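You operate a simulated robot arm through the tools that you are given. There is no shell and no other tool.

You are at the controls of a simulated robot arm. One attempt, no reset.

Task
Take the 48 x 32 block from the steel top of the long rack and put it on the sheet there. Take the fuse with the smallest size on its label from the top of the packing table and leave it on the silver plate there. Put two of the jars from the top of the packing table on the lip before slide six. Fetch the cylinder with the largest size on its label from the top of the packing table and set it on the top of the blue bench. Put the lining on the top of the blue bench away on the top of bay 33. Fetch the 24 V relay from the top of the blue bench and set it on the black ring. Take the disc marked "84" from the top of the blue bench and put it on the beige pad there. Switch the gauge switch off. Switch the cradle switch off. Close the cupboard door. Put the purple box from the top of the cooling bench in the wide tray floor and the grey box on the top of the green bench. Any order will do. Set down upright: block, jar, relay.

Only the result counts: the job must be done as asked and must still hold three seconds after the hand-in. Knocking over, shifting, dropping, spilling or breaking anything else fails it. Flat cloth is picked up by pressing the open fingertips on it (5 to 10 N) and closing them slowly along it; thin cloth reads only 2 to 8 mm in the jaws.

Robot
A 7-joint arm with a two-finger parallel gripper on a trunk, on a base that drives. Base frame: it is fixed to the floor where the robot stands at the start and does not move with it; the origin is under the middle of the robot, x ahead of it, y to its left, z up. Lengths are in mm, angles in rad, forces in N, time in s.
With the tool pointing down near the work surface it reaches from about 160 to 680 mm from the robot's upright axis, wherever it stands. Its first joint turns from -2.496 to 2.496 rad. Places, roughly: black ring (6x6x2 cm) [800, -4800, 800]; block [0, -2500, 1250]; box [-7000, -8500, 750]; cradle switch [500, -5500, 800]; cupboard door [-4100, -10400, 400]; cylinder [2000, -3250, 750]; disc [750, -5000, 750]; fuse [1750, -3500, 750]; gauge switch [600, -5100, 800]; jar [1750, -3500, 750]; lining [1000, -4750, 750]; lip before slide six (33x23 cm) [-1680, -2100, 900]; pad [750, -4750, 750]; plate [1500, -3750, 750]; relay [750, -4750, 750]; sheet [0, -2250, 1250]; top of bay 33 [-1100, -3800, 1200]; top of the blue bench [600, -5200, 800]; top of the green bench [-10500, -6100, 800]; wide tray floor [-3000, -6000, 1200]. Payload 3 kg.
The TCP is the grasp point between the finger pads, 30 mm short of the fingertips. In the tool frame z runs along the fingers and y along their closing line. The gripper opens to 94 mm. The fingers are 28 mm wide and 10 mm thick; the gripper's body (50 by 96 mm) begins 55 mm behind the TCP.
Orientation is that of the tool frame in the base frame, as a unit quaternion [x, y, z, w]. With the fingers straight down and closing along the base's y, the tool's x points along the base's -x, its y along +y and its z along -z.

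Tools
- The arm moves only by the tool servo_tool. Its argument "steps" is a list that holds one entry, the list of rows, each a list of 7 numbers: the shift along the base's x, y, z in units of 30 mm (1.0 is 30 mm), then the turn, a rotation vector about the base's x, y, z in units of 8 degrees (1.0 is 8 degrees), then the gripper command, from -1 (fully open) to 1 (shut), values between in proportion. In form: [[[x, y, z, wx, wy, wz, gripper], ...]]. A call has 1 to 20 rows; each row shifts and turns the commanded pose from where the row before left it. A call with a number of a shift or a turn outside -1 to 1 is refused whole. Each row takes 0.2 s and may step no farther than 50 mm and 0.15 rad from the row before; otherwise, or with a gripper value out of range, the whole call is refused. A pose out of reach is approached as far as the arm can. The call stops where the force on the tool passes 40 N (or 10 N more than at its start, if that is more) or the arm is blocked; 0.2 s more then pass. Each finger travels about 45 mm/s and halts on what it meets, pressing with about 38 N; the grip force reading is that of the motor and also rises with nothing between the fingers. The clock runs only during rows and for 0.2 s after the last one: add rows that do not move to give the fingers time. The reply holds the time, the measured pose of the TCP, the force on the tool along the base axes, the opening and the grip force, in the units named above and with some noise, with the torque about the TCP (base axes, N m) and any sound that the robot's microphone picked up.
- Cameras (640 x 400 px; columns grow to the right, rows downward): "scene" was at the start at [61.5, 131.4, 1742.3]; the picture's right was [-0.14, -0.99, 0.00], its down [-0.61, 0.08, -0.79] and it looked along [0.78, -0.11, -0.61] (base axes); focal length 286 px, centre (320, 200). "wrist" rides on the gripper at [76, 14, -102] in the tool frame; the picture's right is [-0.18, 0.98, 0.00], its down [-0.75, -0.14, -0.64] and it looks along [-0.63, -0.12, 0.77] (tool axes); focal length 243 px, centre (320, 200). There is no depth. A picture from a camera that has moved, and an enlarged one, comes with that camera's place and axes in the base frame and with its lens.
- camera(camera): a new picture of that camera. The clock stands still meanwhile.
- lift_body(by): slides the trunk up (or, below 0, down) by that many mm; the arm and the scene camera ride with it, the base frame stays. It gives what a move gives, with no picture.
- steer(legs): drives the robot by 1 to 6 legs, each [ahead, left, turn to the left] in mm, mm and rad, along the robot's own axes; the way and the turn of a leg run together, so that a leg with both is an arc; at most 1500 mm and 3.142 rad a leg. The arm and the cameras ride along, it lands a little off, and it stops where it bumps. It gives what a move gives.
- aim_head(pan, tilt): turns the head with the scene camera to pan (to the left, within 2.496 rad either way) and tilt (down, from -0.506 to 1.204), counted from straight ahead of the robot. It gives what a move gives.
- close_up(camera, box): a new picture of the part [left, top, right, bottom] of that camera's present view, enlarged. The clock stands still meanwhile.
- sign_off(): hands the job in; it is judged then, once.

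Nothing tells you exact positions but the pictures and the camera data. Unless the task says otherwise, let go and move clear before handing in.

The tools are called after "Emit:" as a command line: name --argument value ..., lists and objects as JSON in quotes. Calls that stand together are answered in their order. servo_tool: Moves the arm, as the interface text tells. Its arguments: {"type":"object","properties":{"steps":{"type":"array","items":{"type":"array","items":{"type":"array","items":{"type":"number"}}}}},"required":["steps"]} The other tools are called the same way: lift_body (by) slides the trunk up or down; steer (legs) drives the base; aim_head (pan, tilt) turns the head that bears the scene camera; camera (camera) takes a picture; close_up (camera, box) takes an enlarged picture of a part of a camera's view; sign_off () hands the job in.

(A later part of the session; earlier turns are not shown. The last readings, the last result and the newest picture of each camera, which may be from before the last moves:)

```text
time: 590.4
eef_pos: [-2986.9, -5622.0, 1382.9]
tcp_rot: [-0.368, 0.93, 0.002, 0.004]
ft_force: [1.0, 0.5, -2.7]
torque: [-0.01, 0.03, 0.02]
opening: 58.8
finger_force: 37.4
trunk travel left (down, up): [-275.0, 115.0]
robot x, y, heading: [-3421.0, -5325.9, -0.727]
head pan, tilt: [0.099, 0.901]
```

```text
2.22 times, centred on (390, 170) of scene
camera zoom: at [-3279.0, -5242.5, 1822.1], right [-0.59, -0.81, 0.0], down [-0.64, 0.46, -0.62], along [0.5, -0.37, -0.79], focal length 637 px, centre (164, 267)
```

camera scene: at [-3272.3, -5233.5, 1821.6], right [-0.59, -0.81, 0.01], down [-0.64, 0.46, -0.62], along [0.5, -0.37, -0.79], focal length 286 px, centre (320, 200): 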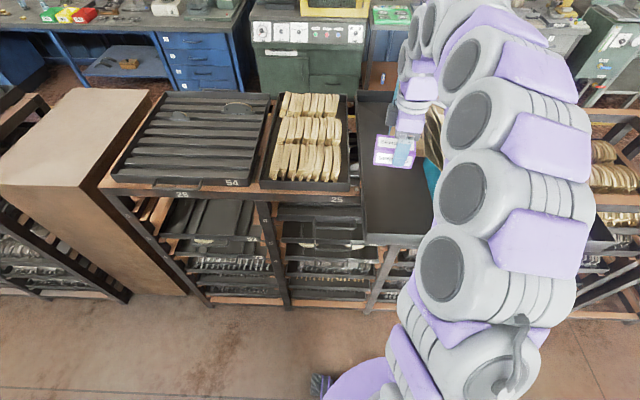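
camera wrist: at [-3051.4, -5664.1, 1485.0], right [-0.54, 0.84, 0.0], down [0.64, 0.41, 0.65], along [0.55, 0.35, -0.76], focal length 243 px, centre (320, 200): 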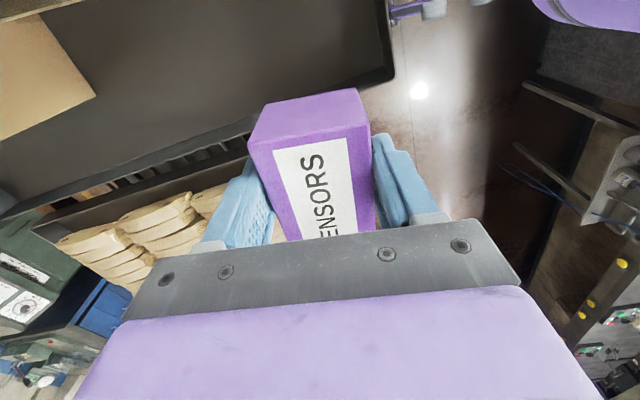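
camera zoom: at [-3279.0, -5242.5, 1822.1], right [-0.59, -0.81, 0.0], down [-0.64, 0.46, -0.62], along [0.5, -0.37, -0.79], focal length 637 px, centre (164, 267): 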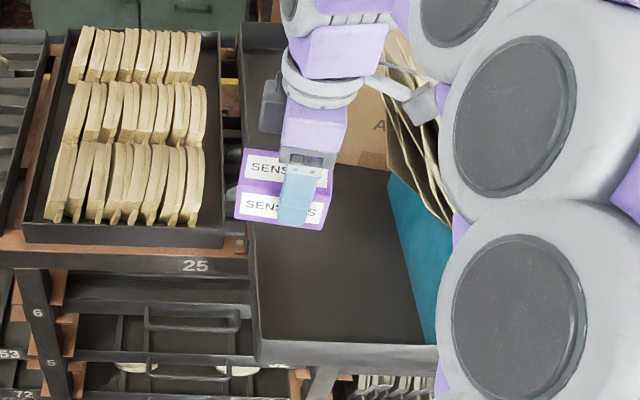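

The tray sits slightly rotated and the spot is too near its left rim, while the camera bracket faces the flaps. I'll retract, turn the tool about 173° so that the bracket is on the left side, and then place the box.

Emit:
servo_tool --steps '[[[-0.75, 0.65, 0, 0, 0, 0, 0.4], [-0.75, 0.65, 0, 0, 0, 0, 0.4], [-0.75, 0.65, 0, 0, 0, 0, 0.4], [-0.75, 0.65, 0, 0, 0, 0, 0.4], [-0.75, 0.65, 0, 0, 0, -0.98, 0.4], [0, 0, 0, 0, 0, -0.98, 0.4], [0, 0, 0, 0, 0, -0.98, 0.4], [0, 0, 0, 0, 0, -0.98, 0.4], [0, 0, 0, 0, 0, -0.98, 0.4], [0, 0, 0, 0, 0, -0.98, 0.4], [0, 0, 0, 0, 0, -0.98, 0.4], [0, 0, 0, 0, 0, -0.98, 0.4], [0, 0, 0, 0, 0, -0.98, 0.4], [0, 0, 0, 0, 0, -0.98, 0.4], [0, 0, 0, 0, 0, -0.98, 0.4], [0, 0, 0, 0, 0, -0.98, 0.4], [0, 0, 0, 0, 0, -0.98, 0.4]]]'

Emit:
servo_tool --steps '[[[0, 0, 0, 0, 0, -0.98, 0.4], [0, 0, 0, 0, 0, -0.98, 0.4], [0, 0, 0, 0, 0, -0.98, 0.4], [0, 0, 0, 0, 0, -0.98, 0.4], [0, 0, 0, 0, 0, -0.98, 0.4], [0, 0, 0, 0, 0, -0.98, 0.4], [0, 0, 0, 0, 0, -0.98, 0.4], [0, 0, 0, 0, 0, -0.98, 0.4], [0, 0, 0, 0, 0, -0.98, 0.4], [0, 0, 0, 0, 0, 0, 0.4]]]'

Emit:
camera --camera "wrist"

Emit:
camera --camera "scene"

```text
time: 594.0
eef_pos: [-3095.6, -5522.9, 1383.4]
tcp_rot: [0.492, 0.87, -0.001, 0.003]
ft_force: [0.0, -0.4, -2.4]
torque: [0.01, -0.01, 0.01]
opening: 59.1
finger_force: 38.2
trunk travel left (down, up): [-275.0, 115.0]
robot x, y, heading: [-3418.5, -5325.7, -0.729]
head pan, tilt: [0.099, 0.901]
```

```text
time: 596.2
eef_pos: [-3091.8, -5520.4, 1380.8]
tcp_rot: [0.905, 0.426, -0.002, -0.005]
ft_force: [0.4, 0.1, -3.8]
torque: [0.03, -0.01, 0.06]
opening: 59.0
finger_force: 38.2
trunk travel left (down, up): [-275.0, 115.0]
robot x, y, heading: [-3420.0, -5328.8, -0.725]
head pan, tilt: [0.099, 0.901]
```

```text
taken
camera wrist: at [-3031.4, -5470.5, 1483.2], right [0.64, -0.77, -0.01], down [-0.58, -0.5, 0.64], along [-0.5, -0.4, -0.77], focal length 243 px, centre (320, 200)
```

wrist: 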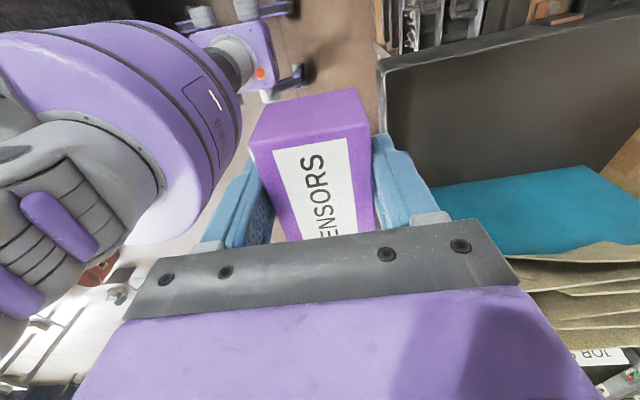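

```text
taken
camera scene: at [-3282.2, -5243.7, 1822.5], right [-0.59, -0.81, 0.0], down [-0.64, 0.46, -0.62], along [0.5, -0.36, -0.78], focal length 286 px, centre (320, 200)
```

scene: 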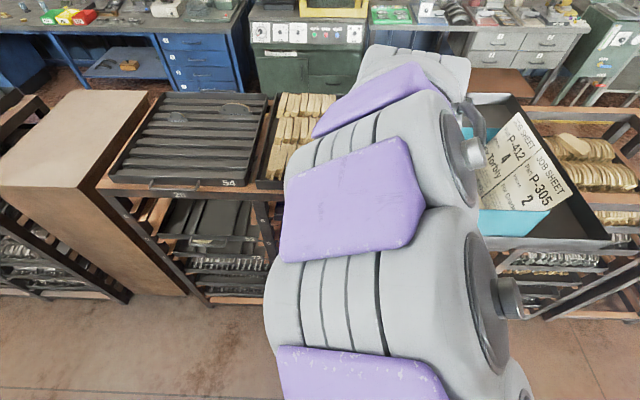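

The arm now holds the box with the bracket on the left. The tray's front-left corner is at about (-3038, -5560) and a flap tip hangs near (-3046, -5718, 1360). I'll lower to just above rim height outside, then slide in to (-3015, -5659).

Emit:
servo_tool --steps '[[[0, 0, -0.9, 0, 0, 0, 0.4], [0, 0, -0.9, 0, 0, 0, 0.4], [0, 0, -0.8, 0, 0, 0, 0.4], [0.5, -0.93, 0, 0, 0, 0, 0.4], [0.5, -0.93, 0, 0, 0, 0, 0.4], [0.5, -0.93, 0, 0, 0, 0, 0.4], [0, 0, 0, 0, 0, 0, 0.4]]]'

Emit:
camera --camera "wrist"

Emit:
camera --camera "scene"

```text
time: 597.8
eef_pos: [-3049.3, -5606.2, 1306.5]
tcp_rot: [0.903, 0.429, -0.004, 0.002]
ft_force: [0.3, 0.9, -1.3]
torque: [-0.01, -0.04, -0.02]
opening: 59.3
finger_force: 38.1
trunk travel left (down, up): [-275.0, 115.0]
robot x, y, heading: [-3416.3, -5327.6, -0.731]
head pan, tilt: [0.099, 0.901]
```

```text
taken
camera wrist: at [-2989.2, -5554.7, 1408.9], right [0.64, -0.77, 0.0], down [-0.58, -0.49, 0.65], along [-0.5, -0.42, -0.76], focal length 243 px, centre (320, 200)
```

wrist: 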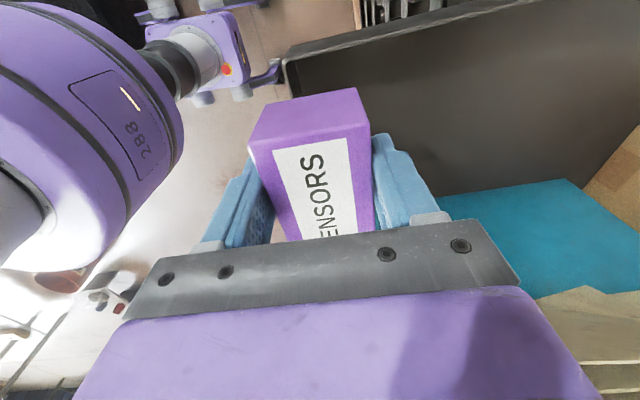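

```text
taken
camera scene: at [-3282.6, -5244.2, 1822.6], right [-0.59, -0.81, 0.0], down [-0.64, 0.46, -0.62], along [0.5, -0.36, -0.78], focal length 286 px, centre (320, 200)
```

scene: 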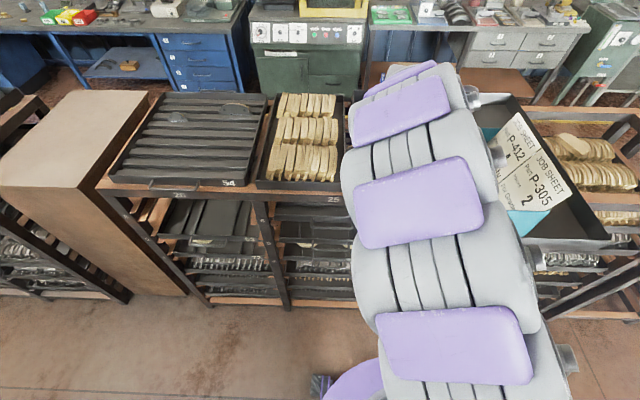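

Emit:
servo_tool --steps '[[[0.48, -0.75, 0, 0, 0, 0, 0.4], [0.48, -0.75, 0, 0, 0, 0, 0.4], [0, 0, 0, 0, 0, 0, 0.4], [0, 0, 0, 0, 0, 0, 0.4]]]'

Emit:
camera --camera "wrist"

```text
time: 598.8
eef_pos: [-3019.6, -5651.5, 1306.7]
tcp_rot: [0.904, 0.428, -0.006, 0.001]
ft_force: [0.4, 0.0, -2.7]
torque: [0.02, -0.04, -0.02]
opening: 59.0
finger_force: 38.7
trunk travel left (down, up): [-275.0, 115.0]
robot x, y, heading: [-3420.2, -5326.5, -0.724]
head pan, tilt: [0.099, 0.901]
```

```text
taken
camera wrist: at [-2958.5, -5600.5, 1408.4], right [0.64, -0.77, 0.0], down [-0.58, -0.49, 0.65], along [-0.5, -0.42, -0.76], focal length 243 px, centre (320, 200)
```

wrist: 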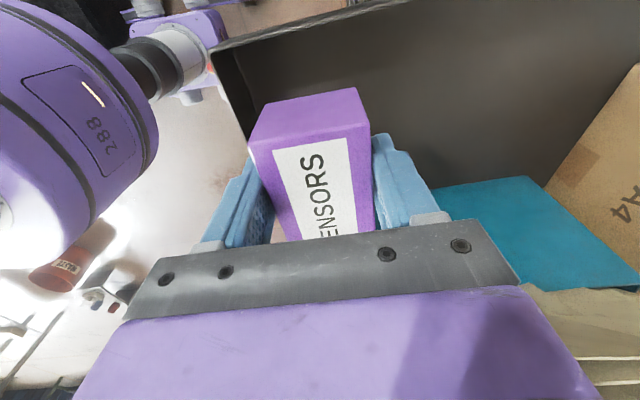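

Front rim is 75 mm clear in front and the walls are clear. I'll lower the box to the tray floor.

Emit:
servo_tool --steps '[[[0, 0, -0.7, 0, 0, 0, 0.4], [0, 0, -0.6, 0, 0, 0, 0.4], [0, 0, -0.3, 0, 0, 0, 0.4], [0, 0, 0, 0, 0, 0, 0.4]]]'

Emit:
servo_tool --steps '[[[0, 0, -0.15, 0, 0, 0, 0.4], [0, 0, -0.15, 0, 0, 0, 0.4], [0, 0, 0, 0, 0, 0, 0.4]]]'

Emit:
servo_tool --steps '[[[0, 0, -0.15, 0, 0, 0, 0.4], [0, 0, -0.15, 0, 0, 0, 0.4], [0, 0, 0, 0, 0, 0, 0.4]]]'

Emit:
camera --camera "wrist"

```text
time: 599.8
eef_pos: [-3017.6, -5648.1, 1259.1]
tcp_rot: [0.904, 0.427, -0.004, 0.001]
ft_force: [0.0, 1.0, -1.7]
torque: [0.02, -0.01, -0.03]
opening: 59.3
finger_force: 38.5
trunk travel left (down, up): [-275.0, 115.0]
robot x, y, heading: [-3417.8, -5326.2, -0.728]
head pan, tilt: [0.099, 0.901]
```

```text
time: 600.6
eef_pos: [-3019.2, -5648.3, 1249.3]
tcp_rot: [0.904, 0.428, -0.005, 0.001]
ft_force: [0.1, -0.9, -2.4]
torque: [0.02, -0.02, -0.04]
opening: 59.4
finger_force: 38.2
trunk travel left (down, up): [-275.0, 115.0]
robot x, y, heading: [-3417.5, -5329.1, -0.724]
head pan, tilt: [0.099, 0.901]
```

```text
time: 601.4
eef_pos: [-3018.5, -5648.8, 1238.7]
tcp_rot: [0.904, 0.429, -0.004, 0.001]
ft_force: [0.0, -0.2, -2.2]
torque: [0.02, -0.04, -0.02]
opening: 58.9
finger_force: 37.4
trunk travel left (down, up): [-275.0, 115.0]
robot x, y, heading: [-3417.5, -5325.9, -0.722]
head pan, tilt: [0.099, 0.901]
```

```text
taken
camera wrist: at [-2958.5, -5598.3, 1341.3], right [0.64, -0.77, 0.0], down [-0.58, -0.49, 0.65], along [-0.5, -0.42, -0.76], focal length 243 px, centre (320, 200)
```

wrist: 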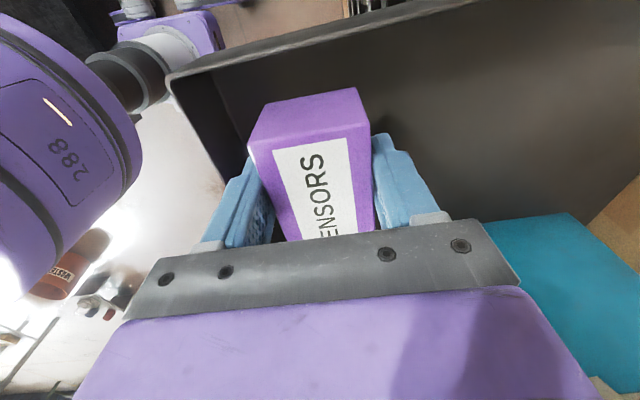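

Emit:
servo_tool --steps '[[[0, 0, -0.15, 0, 0, 0, 0.4], [0, 0, -0.15, 0, 0, 0, 0.4], [0, 0, 0, 0, 0, 0, 0.4]]]'

Emit:
servo_tool --steps '[[[0, 0, -0.12, 0, 0, 0, 0.4], [0, 0, -0.12, 0, 0, 0, 0.4], [0, 0, 0, 0, 0, 0, 0.4]]]'

Emit:
servo_tool --steps '[[[0, 0, -0.12, 0, 0, 0, 0.4], [0, 0, -0.12, 0, 0, 0, 0.4], [0, 0, 0, 0, 0, 0, 0.4]]]'

```text
time: 602.2
eef_pos: [-3019.6, -5648.5, 1229.4]
tcp_rot: [0.904, 0.428, -0.005, 0.0]
ft_force: [0.7, 0.4, -1.9]
torque: [0.03, 0.01, -0.02]
opening: 59.4
finger_force: 38.0
trunk travel left (down, up): [-275.0, 115.0]
robot x, y, heading: [-3419.6, -5328.9, -0.73]
head pan, tilt: [0.099, 0.901]
```

```text
time: 603.0
eef_pos: [-3018.3, -5648.2, 1222.3]
tcp_rot: [0.904, 0.427, -0.005, 0.0]
ft_force: [0.2, -0.1, -3.1]
torque: [0.0, -0.05, 0.02]
opening: 59.3
finger_force: 37.9
trunk travel left (down, up): [-275.0, 115.0]
robot x, y, heading: [-3417.6, -5327.8, -0.72]
head pan, tilt: [0.099, 0.901]
```

```text
time: 603.8
eef_pos: [-3018.5, -5649.0, 1215.8]
tcp_rot: [0.904, 0.428, -0.004, 0.001]
ft_force: [0.3, -0.1, -2.7]
torque: [0.05, -0.06, -0.02]
opening: 59.2
finger_force: 37.9
trunk travel left (down, up): [-275.0, 115.0]
robot x, y, heading: [-3416.9, -5328.8, -0.725]
head pan, tilt: [0.099, 0.901]
```

Emit:
servo_tool --steps '[[[0, 0, -0.12, 0, 0, 0, 0.4], [0, 0, -0.12, 0, 0, 0, 0.4], [0, 0, 0, 0, 0, 0, 0.4]]]'

Emit:
servo_tool --steps '[[[0, 0, -0.12, 0, 0, 0, 0.4], [0, 0, -0.12, 0, 0, 0, 0.4], [0, 0, 0, 0, 0, 0, 0.4]]]'

Emit:
camera --camera "wrist"

```text
time: 604.6
eef_pos: [-3018.1, -5647.8, 1207.6]
tcp_rot: [0.904, 0.428, -0.003, 0.001]
ft_force: [-0.6, -0.2, -2.3]
torque: [0.01, -0.02, 0.01]
opening: 59.2
finger_force: 38.4
trunk travel left (down, up): [-275.0, 115.0]
robot x, y, heading: [-3417.8, -5322.5, -0.728]
head pan, tilt: [0.099, 0.901]
```

```text
time: 605.4
eef_pos: [-3019.0, -5648.1, 1201.6]
tcp_rot: [0.903, 0.429, -0.005, 0.001]
ft_force: [0.3, -0.3, -2.0]
torque: [0.02, -0.01, 0.04]
opening: 59.2
finger_force: 37.9
trunk travel left (down, up): [-275.0, 115.0]
robot x, y, heading: [-3419.0, -5325.0, -0.725]
head pan, tilt: [0.099, 0.901]
```

```text
taken
camera wrist: at [-2958.0, -5598.0, 1303.4], right [0.64, -0.77, 0.0], down [-0.58, -0.49, 0.65], along [-0.5, -0.42, -0.76], focal length 243 px, centre (320, 200)
```

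wrist: 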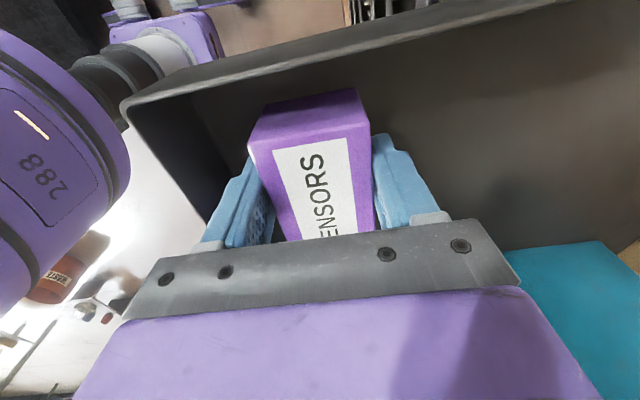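

Emit:
servo_tool --steps '[[[0, 0, -0.15, 0, 0, 0, 0.4], [0, 0, -0.15, 0, 0, 0, 0.4], [0, 0, 0, 0, 0, 0, 0.4]]]'

Emit:
servo_tool --steps '[[[0, 0, -0.15, 0, 0, 0, 0.4], [0, 0, -0.15, 0, 0, 0, 0.4], [0, 0, 0, 0, 0, 0, 0.4]]]'

Emit:
servo_tool --steps '[[[0, 0, -0.12, 0, 0, 0, 0.4], [0, 0, -0.12, 0, 0, 0, 0.4], [0, 0, 0, 0, 0, 0, 0.4]]]'

Emit:
camera --camera "wrist"

```text
time: 606.2
eef_pos: [-3019.9, -5648.1, 1194.2]
tcp_rot: [0.904, 0.427, -0.004, 0.001]
ft_force: [5.5, -2.9, 36.4]
torque: [-0.02, -0.07, -0.03]
opening: 59.2
finger_force: 37.8
trunk travel left (down, up): [-275.0, 115.0]
robot x, y, heading: [-3415.6, -5327.4, -0.723]
head pan, tilt: [0.099, 0.901]
```

```text
time: 607.0
eef_pos: [-3020.4, -5645.9, 1185.8]
tcp_rot: [0.904, 0.428, -0.003, 0.001]
ft_force: [3.0, -2.4, 35.7]
torque: [0.02, -0.08, 0.08]
opening: 59.3
finger_force: 37.7
trunk travel left (down, up): [-275.0, 115.0]
robot x, y, heading: [-3418.1, -5327.0, -0.729]
head pan, tilt: [0.099, 0.901]
```

```text
time: 607.3
eef_pos: [-3021.3, -5646.7, 1185.1]
tcp_rot: [0.904, 0.429, -0.002, 0.002]
ft_force: [-5.1, 3.7, 19.7]
torque: [0.47, 0.73, 0.0]
opening: 59.3
finger_force: 38.3
trunk travel left (down, up): [-275.0, 115.0]
robot x, y, heading: [-3420.9, -5329.0, -0.721]
head pan, tilt: [0.099, 0.901]
stopped in row 1: the force on the tool passed its limit at 52 N (the readings are from after the stop); the commanded pose is now the measured one
```

```text
taken
camera wrist: at [-2960.6, -5595.5, 1286.6], right [0.64, -0.77, 0.0], down [-0.58, -0.49, 0.65], along [-0.49, -0.42, -0.76], focal length 243 px, centre (320, 200)
```

wrist: 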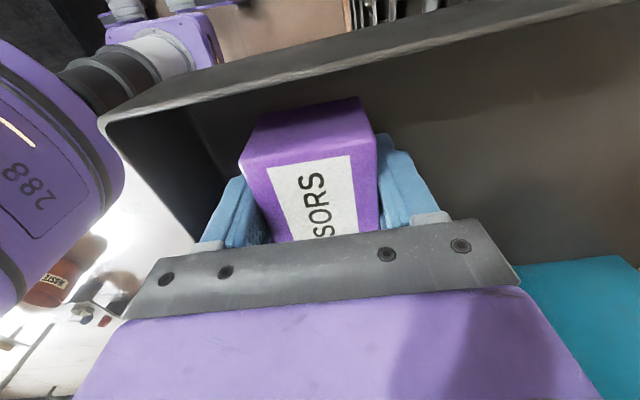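

The box is on the tray floor. I'll ease up, open moderately and rise straight out.

Emit:
servo_tool --steps '[[[0, 0, 0.15, 0, 0, 0, 0.4], [0, 0, 0, 0, 0, 0, 0], [0, 0, 0, 0, 0, 0, -0.3], [0, 0, 0, 0, 0, 0, -0.65], [0, 0, 0, 0, 0, 0, -0.65], [0, 0, 0, 0, 0, 0, -0.65]]]'

Emit:
servo_tool --steps '[[[0, 0, 0.5, 0, 0, 0, -0.65], [0, 0, 1, 0, 0, 0, -0.65], [0, 0, 1, 0, 0, 0, -0.65], [0, 0, 1, 0, 0, 0, -0.65], [-0.3, 0.3, 1, 0, 0, 0, -0.65], [-0.7, 0.7, 1, 0, 0, 0, -0.65], [-0.7, 0.7, 1, 0, 0, 0, -1], [-0.7, 0.7, 0, 0, 0, 0, -1], [-0.7, 0.7, 0, 0, 0, 0, -1]]]'

Emit:
camera --camera "wrist"

Emit:
camera --camera "scene"

```text
time: 608.7
eef_pos: [-3018.3, -5648.0, 1188.3]
tcp_rot: [0.903, 0.429, -0.004, 0.002]
ft_force: [-0.3, 0.3, 0.6]
torque: [0.02, 0.01, 0.0]
opening: 77.7
finger_force: 0.1
trunk travel left (down, up): [-275.0, 115.0]
robot x, y, heading: [-3418.5, -5324.1, -0.726]
head pan, tilt: [0.099, 0.901]
```

```text
time: 610.7
eef_pos: [-3113.7, -5552.6, 1384.8]
tcp_rot: [0.904, 0.428, -0.004, 0.003]
ft_force: [-0.2, 0.2, -0.5]
torque: [0.0, 0.02, -0.04]
opening: 93.7
finger_force: 0.0
trunk travel left (down, up): [-275.0, 115.0]
robot x, y, heading: [-3419.8, -5327.6, -0.726]
head pan, tilt: [0.099, 0.901]
```

```text
taken
camera wrist: at [-3053.9, -5502.7, 1486.3], right [0.64, -0.77, 0.0], down [-0.58, -0.49, 0.65], along [-0.5, -0.42, -0.76], focal length 243 px, centre (320, 200)
```

wrist: 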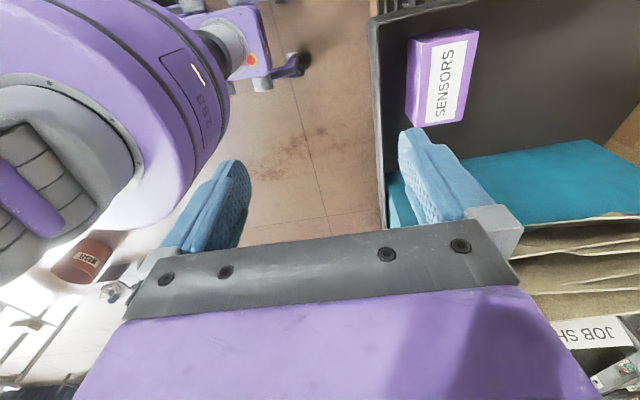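

```text
taken
camera scene: at [-3284.1, -5241.7, 1822.6], right [-0.59, -0.81, 0.0], down [-0.64, 0.46, -0.62], along [0.5, -0.37, -0.78], focal length 286 px, centre (320, 200)
```

scene: 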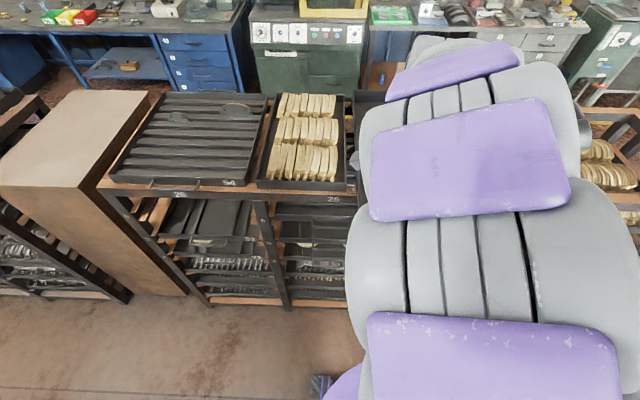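

The purple box lies in the wide tray. Next the grey RIVETS box: I'll turn the tool back, then drive to the cooling bench again, lined up a little right of the left post.

Emit:
servo_tool --steps '[[[0, 0, 0, 0, 0, 1, -1], [0, 0, 0, 0, 0, 1, -1], [0, 0, 0, 0, 0, 1, -1], [0, 0, 0, 0, 0, 1, -1], [0, 0, 0, 0, 0, 1, -1], [0, 0, 0, 0, 0, 1, -1], [0, 0, 0, 0, 0, 1, -1], [0, 0, 0, 0, 0, 1, -1], [0, 0, 0, 0, 0, 1, -1], [0, 0, 0, 0, 0, 1, -1], [0, 0, 0, 0, 0, 1, -1], [0, 0, 0, 0, 0, 0, -1]]]'

Emit:
steer --legs '[[-50, 0, 0], [0, 0, -1.56], [1450, 0, 0], [1400, -400, 0]]'

Emit:
aim_head --pan 0.1 --tilt 0.5

Emit:
camera --camera "scene"

```text
time: 613.3
eef_pos: [-3112.9, -5555.1, 1382.8]
tcp_rot: [0.352, 0.936, -0.002, 0.002]
ft_force: [0.1, 0.9, 0.4]
torque: [0.02, 0.0, 0.01]
opening: 94.0
finger_force: 0.0
trunk travel left (down, up): [-275.0, 115.0]
robot x, y, heading: [-3418.6, -5327.1, -0.722]
head pan, tilt: [0.099, 0.901]
```

```text
time: 631.8
eef_pos: [-5902.1, -7440.9, 1383.4]
tcp_rot: [0.914, 0.406, -0.002, 0.001]
ft_force: [0.2, -0.2, 0.6]
torque: [0.01, 0.0, -0.02]
opening: 94.2
finger_force: 0.1
trunk travel left (down, up): [-275.0, 115.0]
robot x, y, heading: [-5667.8, -7137.8, -2.31]
head pan, tilt: [0.099, 0.901]
```

```text
time: 632.6
eef_pos: [-5901.8, -7440.3, 1383.0]
tcp_rot: [0.914, 0.405, -0.003, 0.002]
ft_force: [-1.0, -0.5, -0.6]
torque: [0.02, -0.01, 0.0]
opening: 93.9
finger_force: 0.0
trunk travel left (down, up): [-275.0, 115.0]
robot x, y, heading: [-5670.7, -7134.7, -2.314]
head pan, tilt: [0.099, 0.499]
```

```text
taken
camera scene: at [-5597.7, -7284.0, 1856.4], right [-0.8, 0.6, 0.0], down [0.29, 0.39, -0.88], along [-0.53, -0.7, -0.48], focal length 286 px, centre (320, 200)
```

scene: 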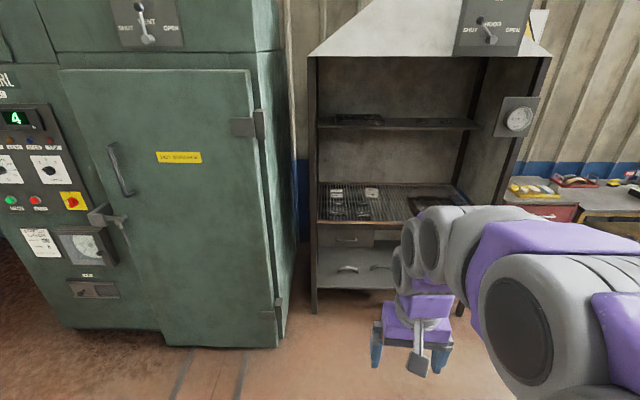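

Emit:
lift_body --by -260

Emit:
steer --legs '[[0, 0, 0.025], [1080, 90, 0]]'

Emit:
aim_head --pan 0.1 --tilt 0.8

Emit:
camera --camera "scene"

Emit:
camera --camera "wrist"

```text
time: 635.3
eef_pos: [-5901.5, -7439.4, 1122.3]
tcp_rot: [0.914, 0.406, -0.003, 0.001]
ft_force: [-0.2, 0.1, 0.8]
torque: [-0.02, 0.0, 0.01]
opening: 93.9
finger_force: 0.2
trunk travel left (down, up): [-15.0, 375.0]
robot x, y, heading: [-5665.4, -7140.2, -2.309]
head pan, tilt: [0.099, 0.499]
```

```text
time: 641.3
eef_pos: [-6563.3, -8325.9, 1122.6]
tcp_rot: [0.913, 0.409, -0.002, 0.001]
ft_force: [0.5, 1.3, 0.0]
torque: [0.0, -0.07, 0.01]
opening: 93.8
finger_force: 0.0
trunk travel left (down, up): [-15.0, 375.0]
robot x, y, heading: [-6328.8, -8018.7, -2.308]
head pan, tilt: [0.099, 0.499]
```

```text
time: 642.1
eef_pos: [-6562.2, -8324.3, 1122.7]
tcp_rot: [0.912, 0.409, -0.002, 0.001]
ft_force: [-0.5, 0.0, -0.6]
torque: [0.0, 0.0, 0.02]
opening: 93.9
finger_force: 0.0
trunk travel left (down, up): [-15.0, 375.0]
robot x, y, heading: [-6330.6, -8021.0, -2.302]
head pan, tilt: [0.099, 0.799]
```

```text
taken
camera scene: at [-6253.5, -8158.1, 1570.6], right [-0.81, 0.59, 0.0], down [0.42, 0.58, -0.7], along [-0.41, -0.56, -0.72], focal length 286 px, centre (320, 200)
```

scene: 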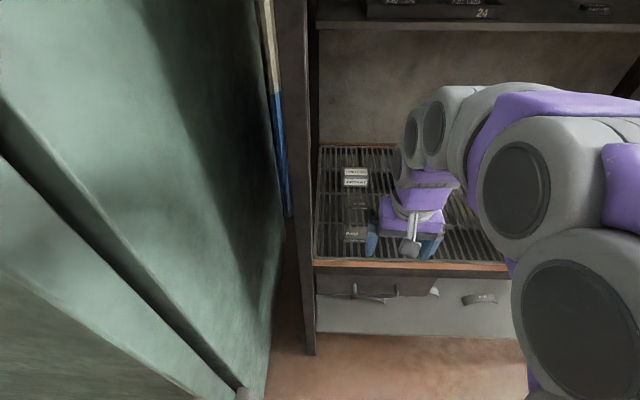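

```text
taken
camera wrist: at [-6499.9, -8277.2, 1224.7], right [0.61, -0.79, 0.0], down [-0.6, -0.47, 0.65], along [-0.51, -0.4, -0.76], focal length 243 px, centre (320, 200)
```

wrist: 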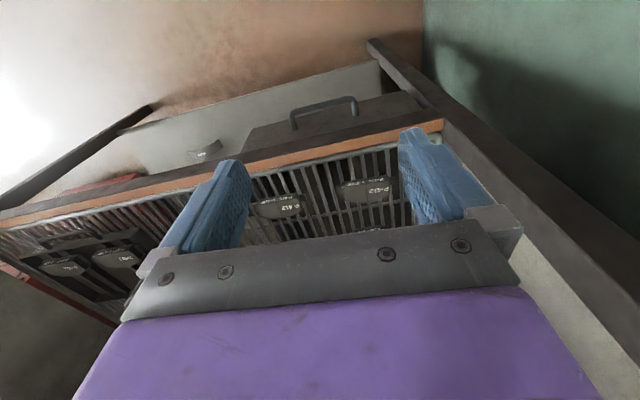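

The grey box is at about (-6842, -8741). I'll sidestep left 95 mm and approach in two steps, watching for contact.

Emit:
steer --legs '[[0, 85, 0.01], [150, 0, 0]]'

Emit:
steer --legs '[[50, 0, 0]]'

Emit:
camera --camera "wrist"

Emit:
camera --camera "scene"

```text
time: 644.2
eef_pos: [-6592.0, -8500.3, 1122.2]
tcp_rot: [0.911, 0.413, -0.004, -0.002]
ft_force: [-0.3, -1.5, -0.2]
torque: [0.03, 0.01, 0.01]
opening: 94.1
finger_force: 0.0
trunk travel left (down, up): [-15.0, 375.0]
robot x, y, heading: [-6364.9, -8190.9, -2.297]
head pan, tilt: [0.099, 0.799]
```

```text
time: 645.1
eef_pos: [-6601.5, -8554.6, 1120.3]
tcp_rot: [0.91, 0.414, -0.007, -0.011]
ft_force: [0.0, 0.1, -0.1]
torque: [-0.03, -0.02, -0.05]
opening: 94.4
finger_force: 0.1
trunk travel left (down, up): [-15.0, 375.0]
robot x, y, heading: [-6395.1, -8229.6, -2.296]
head pan, tilt: [0.099, 0.799]
```

```text
taken
camera wrist: at [-6538.8, -8508.8, 1222.4], right [0.62, -0.78, -0.02], down [-0.59, -0.49, 0.65], along [-0.52, -0.39, -0.76], focal length 243 px, centre (320, 200)
```

wrist: 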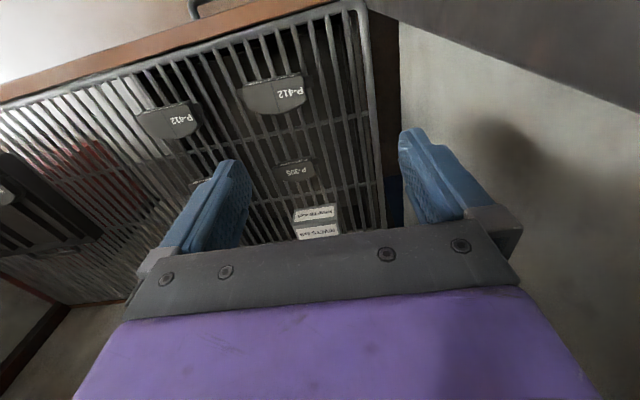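

```text
taken
camera scene: at [-6302.5, -8380.4, 1568.4], right [-0.81, 0.58, 0.01], down [0.41, 0.59, -0.69], along [-0.41, -0.56, -0.72], focal length 286 px, centre (320, 200)
```

scene: 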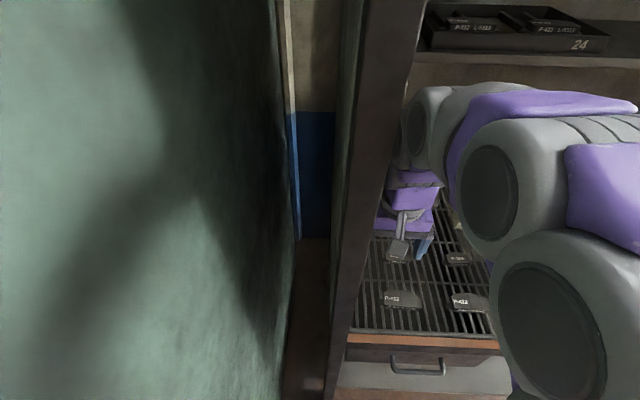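

The base is about 300 mm from the front. The grey box is near (-6825, -8722). I'll move the gripper over it while turning it 90°, away from the left post.

Emit:
servo_tool --steps '[[[-0.9, 0.3, 0, 0, 0, 0, -1], [-0.9, 0.1, 0, 0, 0, 0.94, -1], [-0.6, -0.4, -0.3, 0, 0, 0.94, -1], [-0.6, -0.5, -0.3, 0, 0, 0.94, -1], [-0.6, -0.5, -0.3, 0, 0, 0.94, -1], [-0.6, -0.5, -0.3, 0, 0, 0.94, -1], [-0.6, -0.5, -0.3, 0, 0, 0.94, -1], [-0.6, -0.5, -0.3, 0, 0, 0.94, -1], [-0.5, -0.7, -0.3, 0, 0, 0.94, -1], [-0.4, -0.7, -0.3, 0, 0, 0.94, -1], [-0.4, -0.7, -0.3, 0, 0, 0.94, -1], [-0.4, -0.7, -0.3, 0, 0, 0.94, -1], [0, -0.6, -0.3, 0, 0, 0.94, -1], [0, 0, 0, 0, 0, 0, -1]]]'

Emit:
camera --camera "wrist"

```text
time: 648.1
eef_pos: [-6825.2, -8723.1, 1021.8]
tcp_rot: [0.348, 0.938, -0.006, 0.001]
ft_force: [-1.0, 0.1, 0.6]
torque: [0.02, -0.02, 0.01]
opening: 94.0
finger_force: 0.0
trunk travel left (down, up): [-15.0, 375.0]
robot x, y, heading: [-6392.3, -8229.5, -2.297]
head pan, tilt: [0.099, 0.799]
```

```text
taken
camera wrist: at [-6872.8, -8660.4, 1124.0], right [0.78, 0.63, -0.01], down [0.48, -0.59, 0.65], along [0.4, -0.51, -0.76], focal length 243 px, centre (320, 200)
```

wrist: 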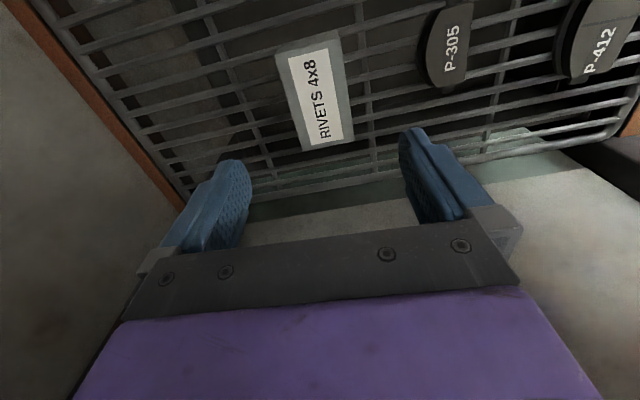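

Emit:
servo_tool --steps '[[[-0.22, 0.1, -0.3, 0, 0, 0.32, -1], [0, 0, -0.9, 0, 0, 0, -1], [0, 0, -0.9, 0, 0, 0, -1], [0, 0, -0.7, 0, 0, 0, -1], [0, 0, 0, 0, 0, 0, -1]]]'

Emit:
camera --camera "wrist"

```text
time: 649.3
eef_pos: [-6832.0, -8717.6, 938.1]
tcp_rot: [0.328, 0.945, -0.006, 0.002]
ft_force: [-0.1, 0.1, -0.8]
torque: [0.0, 0.01, 0.01]
opening: 94.1
finger_force: 0.1
trunk travel left (down, up): [-15.0, 375.0]
robot x, y, heading: [-6392.2, -8229.2, -2.299]
head pan, tilt: [0.099, 0.799]
```

```text
taken
camera wrist: at [-6882.2, -8657.7, 1039.8], right [0.75, 0.66, -0.01], down [0.51, -0.57, 0.65], along [0.42, -0.49, -0.76], focal length 243 px, centre (320, 200)
```

wrist: 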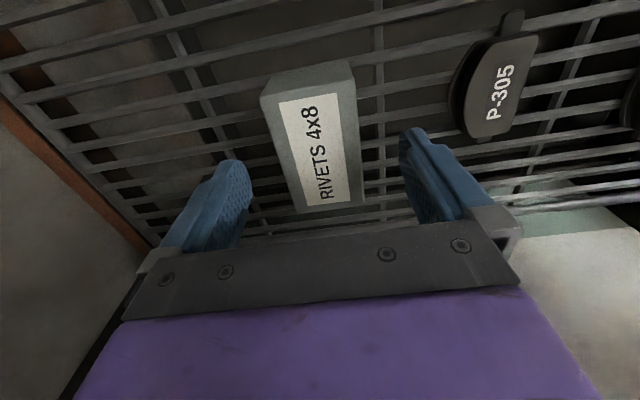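

Emit:
servo_tool --steps '[[[0, 0, -0.7, 0, 0, 0, -1], [0, 0, -0.8, 0, 0, 0, -1], [0, 0, 0, 0, 0, 0, -1], [0, 0, 0, 0, 0, 0, -0.4], [0, 0, 0, 0, 0, 0, 0], [0, 0, 0, 0, 0, 0, 0.4], [0, 0, 0, 0, 0, 0, 0.4], [0, 0, 0, 0, 0, 0, 0.4]]]'

Emit:
servo_tool --steps '[[[0, 0, 0.5, 0, 0, 0, 0.4], [0, 0, 1, 0, 0, 0, 0.4], [0, 0, 1, 0, 0, 0, 0.4], [0, 0, 1, 0, 0, 0, 0.4], [0, 0, 1, 0, 0, 0, 0.4]]]'

Emit:
camera --camera "wrist"

```text
time: 651.1
eef_pos: [-6831.2, -8716.8, 894.0]
tcp_rot: [0.327, 0.945, -0.007, 0.001]
ft_force: [-1.1, -1.2, 0.8]
torque: [-0.03, 0.06, 0.01]
opening: 59.2
finger_force: 38.2
trunk travel left (down, up): [-15.0, 375.0]
robot x, y, heading: [-6394.5, -8228.1, -2.293]
head pan, tilt: [0.099, 0.799]
```

```text
time: 652.3
eef_pos: [-6830.6, -8716.4, 1028.1]
tcp_rot: [0.327, 0.945, -0.007, 0.001]
ft_force: [0.6, 0.5, -3.1]
torque: [-0.05, 0.02, -0.01]
opening: 59.1
finger_force: 37.9
trunk travel left (down, up): [-15.0, 375.0]
robot x, y, heading: [-6392.3, -8229.8, -2.292]
head pan, tilt: [0.099, 0.799]
```

```text
taken
camera wrist: at [-6881.2, -8657.0, 1130.2], right [0.75, 0.66, -0.01], down [0.51, -0.57, 0.65], along [0.42, -0.49, -0.76], focal length 243 px, centre (320, 200)
```

wrist: 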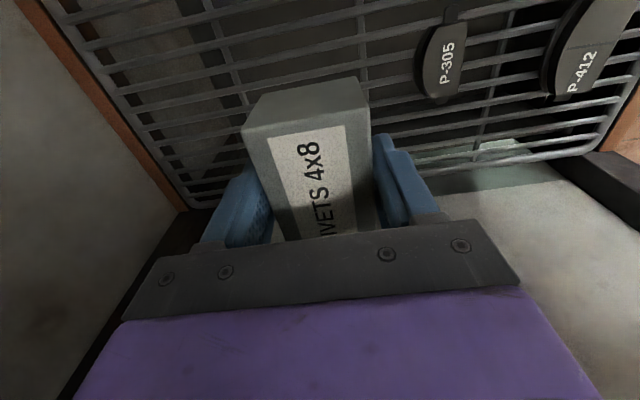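

The grey box is held. I'll lift it out, back off, and look toward the green bench on the right.

Emit:
servo_tool --steps '[[[0, 0, 0.5, 0, 0, 0, 0.4], [0.65, 0.73, 0, 0, 0, 0, 0.4], [0.65, 0.73, 0, 0, 0, 0, 0.4], [0.65, 0.73, 0, 0, 0, 0, 0.4], [0.65, 0.73, 0, 0, 0, 0, 0.4], [0.65, 0.73, 0, 0, 0, 0, 0.4], [0.65, 0.73, 0, 0, 0, 0, 0.4], [0.65, 0.73, 0.5, 0, 0, 0, 0.4], [0.65, 0.73, 0.5, 0, 0, 0, 0.4], [0.65, 0.73, 0.5, 0, 0, 0, 0.4]]]'

Emit:
steer --legs '[[-700, 0, 0]]'

Emit:
aim_head --pan -1.3 --tilt 0.35

Emit:
camera --camera "scene"

Emit:
aim_head --pan -0.5 --tilt 0.35

Emit:
camera --camera "scene"

```text
time: 654.5
eef_pos: [-6654.2, -8521.1, 1087.7]
tcp_rot: [0.328, 0.945, -0.005, 0.003]
ft_force: [0.8, 0.4, -2.6]
torque: [-0.03, 0.0, 0.01]
opening: 59.0
finger_force: 38.2
trunk travel left (down, up): [-15.0, 375.0]
robot x, y, heading: [-6396.6, -8227.3, -2.297]
head pan, tilt: [0.099, 0.799]
```

```text
time: 658.3
eef_pos: [-6201.0, -8009.5, 1088.9]
tcp_rot: [0.324, 0.946, -0.006, 0.001]
ft_force: [-0.6, -1.1, -2.1]
torque: [-0.02, 0.04, -0.01]
opening: 59.2
finger_force: 38.3
trunk travel left (down, up): [-15.0, 375.0]
robot x, y, heading: [-5940.2, -7715.1, -2.285]
head pan, tilt: [0.099, 0.799]
```

```text
time: 659.8
eef_pos: [-6200.6, -8008.3, 1088.6]
tcp_rot: [0.324, 0.946, -0.006, 0.002]
ft_force: [-0.4, 0.4, -2.6]
torque: [0.0, 0.01, -0.01]
opening: 59.0
finger_force: 37.9
trunk travel left (down, up): [-15.0, 375.0]
robot x, y, heading: [-5940.3, -7715.7, -2.289]
head pan, tilt: [-1.3, 0.351]
```

```text
taken
camera scene: at [-5901.4, -7744.1, 1610.3], right [0.43, 0.9, 0.0], down [0.31, -0.15, -0.94], along [-0.85, 0.41, -0.34], focal length 286 px, centre (320, 200)
```

scene: 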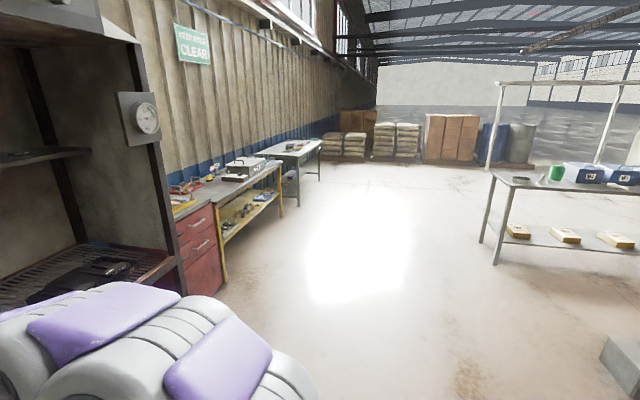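

```text
time: 660.9
eef_pos: [-6200.6, -8006.9, 1086.2]
tcp_rot: [0.324, 0.946, -0.006, 0.001]
ft_force: [-0.1, -1.1, -2.6]
torque: [-0.01, 0.02, -0.02]
opening: 59.0
finger_force: 37.6
trunk travel left (down, up): [-15.0, 375.0]
robot x, y, heading: [-5943.2, -7716.4, -2.288]
head pan, tilt: [-0.499, 0.351]
```

```text
taken
camera scene: at [-5904.7, -7816.6, 1610.2], right [-0.35, 0.94, 0.0], down [0.32, 0.12, -0.94], along [-0.88, -0.32, -0.34], focal length 286 px, centre (320, 200)
```

scene: 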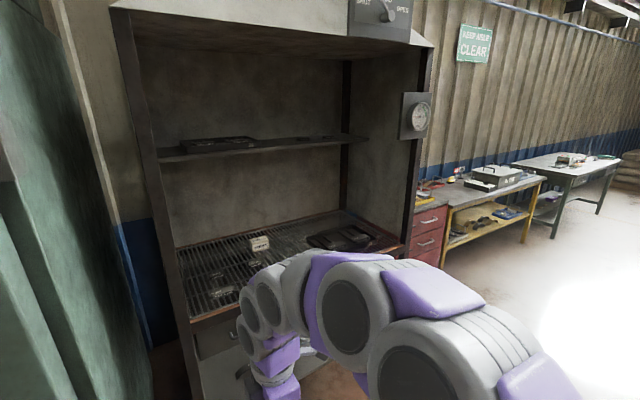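

Open floor leads to the green bench. I'll sidestep right about 4.4 m, then look.

Emit:
steer --legs '[[0, -1500, 0], [0, -1500, 0]]'

Emit:
steer --legs '[[0, -1300, 0], [500, 0, 0]]'

Emit:
aim_head --pan 0.1 --tilt 0.6

Emit:
camera --camera "scene"

```text
time: 675.2
eef_pos: [-8422.9, -6035.1, 1087.5]
tcp_rot: [0.328, 0.945, -0.005, 0.001]
ft_force: [0.3, -0.7, -3.0]
torque: [0.03, 0.06, 0.02]
opening: 59.2
finger_force: 37.8
trunk travel left (down, up): [-15.0, 375.0]
robot x, y, heading: [-8165.4, -5739.1, -2.294]
head pan, tilt: [-0.499, 0.351]
```

```text
time: 684.3
eef_pos: [-9715.4, -5595.7, 1088.1]
tcp_rot: [0.309, 0.951, -0.007, 0.002]
ft_force: [-0.2, -0.9, -2.9]
torque: [-0.02, -0.01, 0.02]
opening: 59.0
finger_force: 38.4
trunk travel left (down, up): [-15.0, 375.0]
robot x, y, heading: [-9466.7, -5293.6, -2.257]
head pan, tilt: [-0.499, 0.351]
```

```text
time: 685.3
eef_pos: [-9715.1, -5595.0, 1088.3]
tcp_rot: [0.308, 0.951, -0.007, 0.001]
ft_force: [-0.4, 0.2, -2.6]
torque: [0.02, 0.0, -0.01]
opening: 58.9
finger_force: 38.1
trunk travel left (down, up): [-15.0, 375.0]
robot x, y, heading: [-9467.0, -5293.6, -2.256]
head pan, tilt: [0.099, 0.6]
```

```text
taken
camera scene: at [-9388.4, -5433.2, 1587.4], right [-0.83, 0.55, 0.0], down [0.31, 0.47, -0.82], along [-0.46, -0.69, -0.57], focal length 286 px, centre (320, 200)
```

scene: 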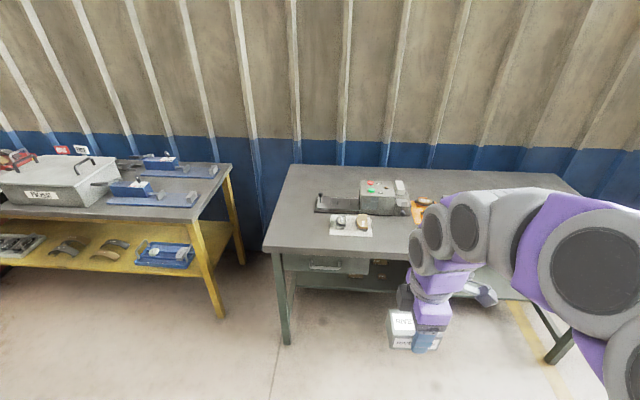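

The green bench is ahead with free space at its left end, around (-9886, -6330). I'll move left and up to it.

Emit:
steer --legs '[[0, 300, -0.03], [490, 0, 0]]'

Emit:
aim_head --pan 0.2 --tilt 0.9

Emit:
camera --camera "scene"

Emit:
camera --camera "wrist"

```text
time: 689.8
eef_pos: [-9804.5, -6132.1, 1088.4]
tcp_rot: [0.323, 0.946, -0.007, 0.003]
ft_force: [0.7, -0.7, -2.9]
torque: [0.04, 0.0, 0.03]
opening: 58.9
finger_force: 38.7
trunk travel left (down, up): [-15.0, 375.0]
robot x, y, heading: [-9546.2, -5838.0, -2.286]
head pan, tilt: [0.099, 0.6]
```

```text
time: 690.6
eef_pos: [-9799.9, -6133.3, 1087.4]
tcp_rot: [0.323, 0.946, -0.006, -0.001]
ft_force: [0.1, -0.4, -2.4]
torque: [0.04, 0.02, -0.02]
opening: 58.9
finger_force: 38.2
trunk travel left (down, up): [-15.0, 375.0]
robot x, y, heading: [-9548.9, -5839.6, -2.285]
head pan, tilt: [0.201, 0.901]
```

```text
taken
camera scene: at [-9459.9, -5972.6, 1563.1], right [-0.87, 0.49, 0.0], down [0.39, 0.68, -0.62], along [-0.3, -0.54, -0.78], focal length 286 px, centre (320, 200)
```

scene: 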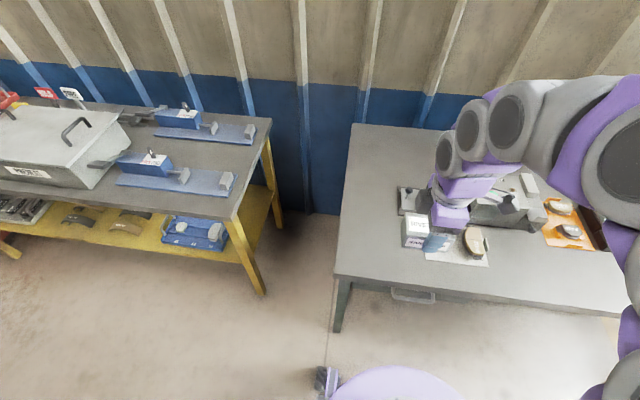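

```text
taken
camera wrist: at [-9851.2, -6074.4, 1190.3], right [0.75, 0.66, -0.01], down [0.51, -0.57, 0.65], along [0.42, -0.49, -0.76], focal length 243 px, centre (320, 200)
```

wrist: 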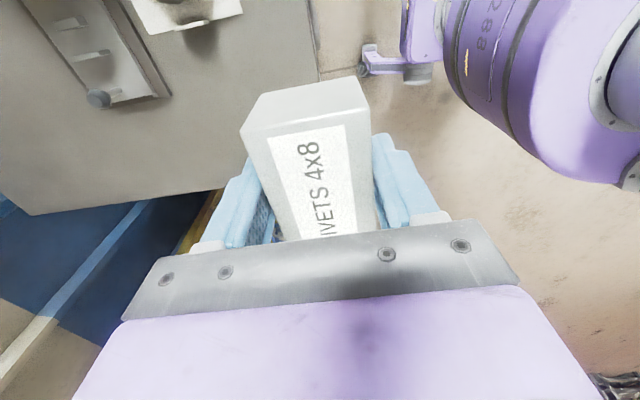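

I'll carry the grey box over the free left part at about (-9863, -6368).

Emit:
servo_tool --steps '[[[-0.26, -0.98, 0, 0, 0, 0, 0.4], [-0.26, -0.98, 0, 0, 0, 0, 0.4], [-0.26, -0.98, -0.2, 0, 0, 0, 0.4], [-0.26, -0.98, -0.4, 0, 0, 0, 0.4], [-0.26, -0.98, -0.5, 0, 0, 0, 0.4], [-0.26, -0.98, -0.5, 0, 0, 0, 0.4], [-0.26, -0.98, -0.7, 0, 0, 0, 0.4], [-0.26, -0.98, -0.7, 0, 0, 0, 0.4], [0, 0, 0, 0, 0, 0, 0.4]]]'

Emit:
camera --camera "wrist"

Emit:
camera --camera "scene"

```text
time: 692.6
eef_pos: [-9861.0, -6373.9, 998.7]
tcp_rot: [0.323, 0.946, -0.006, 0.0]
ft_force: [-0.1, 0.5, -1.8]
torque: [0.01, 0.05, 0.0]
opening: 59.5
finger_force: 38.0
trunk travel left (down, up): [-15.0, 375.0]
robot x, y, heading: [-9547.6, -5839.2, -2.289]
head pan, tilt: [0.201, 0.901]
```

```text
taken
camera wrist: at [-9911.0, -6314.5, 1100.7], right [0.75, 0.66, -0.01], down [0.51, -0.57, 0.65], along [0.42, -0.49, -0.76], focal length 243 px, centre (320, 200)
```

wrist: 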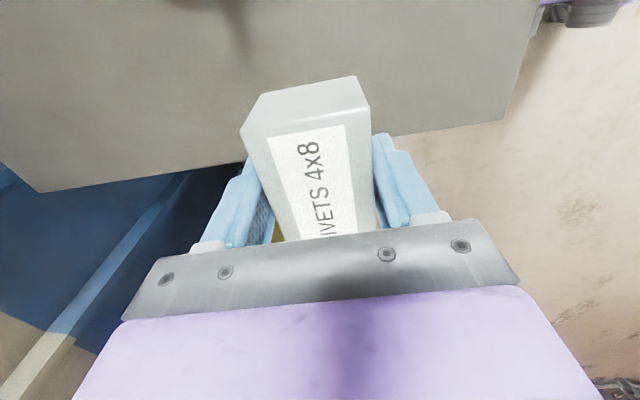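

```text
taken
camera scene: at [-9456.1, -5978.2, 1562.3], right [-0.87, 0.49, 0.0], down [0.39, 0.68, -0.62], along [-0.31, -0.54, -0.79], focal length 286 px, centre (320, 200)
```

scene: 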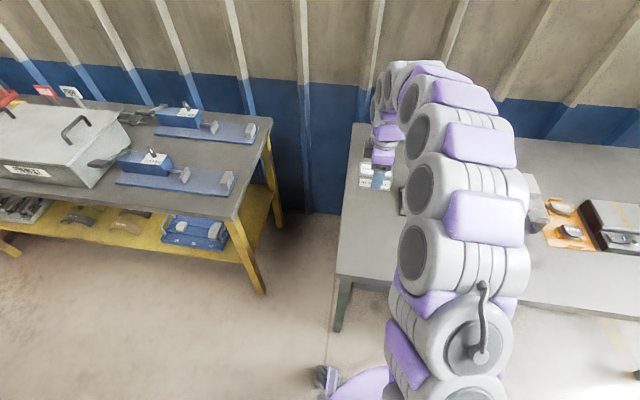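

I'll shift 30 mm in from the left edge, then lower.

Emit:
servo_tool --steps '[[[-0.8, 0.6, 0, 0, 0, 0, 0.4], [0, 0, -0.9, 0, 0, 0, 0.4], [0, 0, -0.9, 0, 0, 0, 0.4], [0, 0, -0.9, 0, 0, 0, 0.4], [0, 0, -0.9, 0, 0, 0, 0.4], [0, 0, -0.5, 0, 0, 0, 0.4], [0, 0, 0, 0, 0, 0, 0.4]]]'

Emit:
camera --camera "wrist"

```text
time: 694.2
eef_pos: [-9885.3, -6354.6, 874.2]
tcp_rot: [0.323, 0.946, -0.006, 0.0]
ft_force: [0.1, 0.5, -3.3]
torque: [0.01, 0.0, -0.03]
opening: 59.1
finger_force: 38.1
trunk travel left (down, up): [-15.0, 375.0]
robot x, y, heading: [-9544.9, -5837.5, -2.289]
head pan, tilt: [0.201, 0.901]
```

```text
taken
camera wrist: at [-9936.3, -6295.0, 975.9], right [0.75, 0.66, -0.01], down [0.51, -0.57, 0.65], along [0.42, -0.49, -0.76], focal length 243 px, centre (320, 200)
```

wrist: 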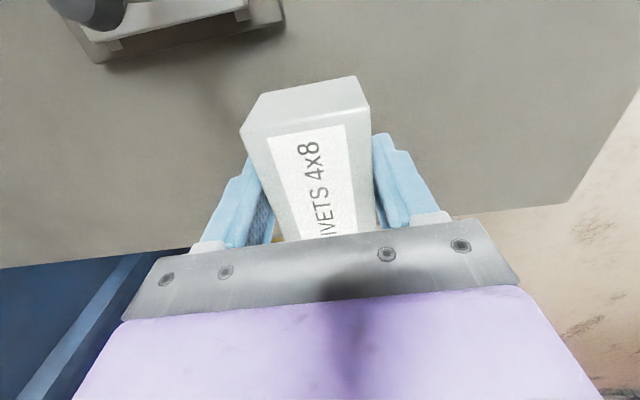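

Emit:
servo_tool --steps '[[[0.3, -0.22, -0.3, 0, 0, 0, 0.4], [0, 0, -0.3, 0, 0, 0, 0.4], [0, 0, -0.2, 0, 0, 0, 0.4], [0, 0, 0, 0, 0, 0, 0.4]]]'

Emit:
servo_tool --steps '[[[0, 0, -0.12, 0, 0, 0, 0.4], [0, 0, -0.12, 0, 0, 0, 0.4], [0, 0, 0, 0, 0, 0, 0.4]]]'

Emit:
servo_tool --steps '[[[0, 0, -0.12, 0, 0, 0, 0.4], [0, 0, -0.12, 0, 0, 0, 0.4], [0, 0, 0, 0, 0, 0, 0.4]]]'

```text
time: 695.2
eef_pos: [-9877.5, -6358.4, 850.0]
tcp_rot: [0.323, 0.947, -0.005, -0.001]
ft_force: [0.8, -0.1, -2.8]
torque: [0.01, 0.01, 0.0]
opening: 59.2
finger_force: 37.9
trunk travel left (down, up): [-15.0, 375.0]
robot x, y, heading: [-9545.5, -5842.1, -2.288]
head pan, tilt: [0.201, 0.901]
```

```text
time: 696.0
eef_pos: [-9877.0, -6358.0, 843.0]
tcp_rot: [0.323, 0.946, -0.006, -0.001]
ft_force: [0.8, 0.3, -2.1]
torque: [0.02, -0.01, 0.01]
opening: 59.1
finger_force: 37.8
trunk travel left (down, up): [-15.0, 375.0]
robot x, y, heading: [-9546.6, -5840.1, -2.286]
head pan, tilt: [0.201, 0.901]
```

```text
time: 696.8
eef_pos: [-9876.4, -6359.2, 838.0]
tcp_rot: [0.323, 0.946, -0.008, -0.001]
ft_force: [-1.6, -1.6, 27.9]
torque: [0.43, -0.17, 0.18]
opening: 59.3
finger_force: 37.9
trunk travel left (down, up): [-15.0, 375.0]
robot x, y, heading: [-9542.8, -5840.4, -2.287]
head pan, tilt: [0.201, 0.901]
```

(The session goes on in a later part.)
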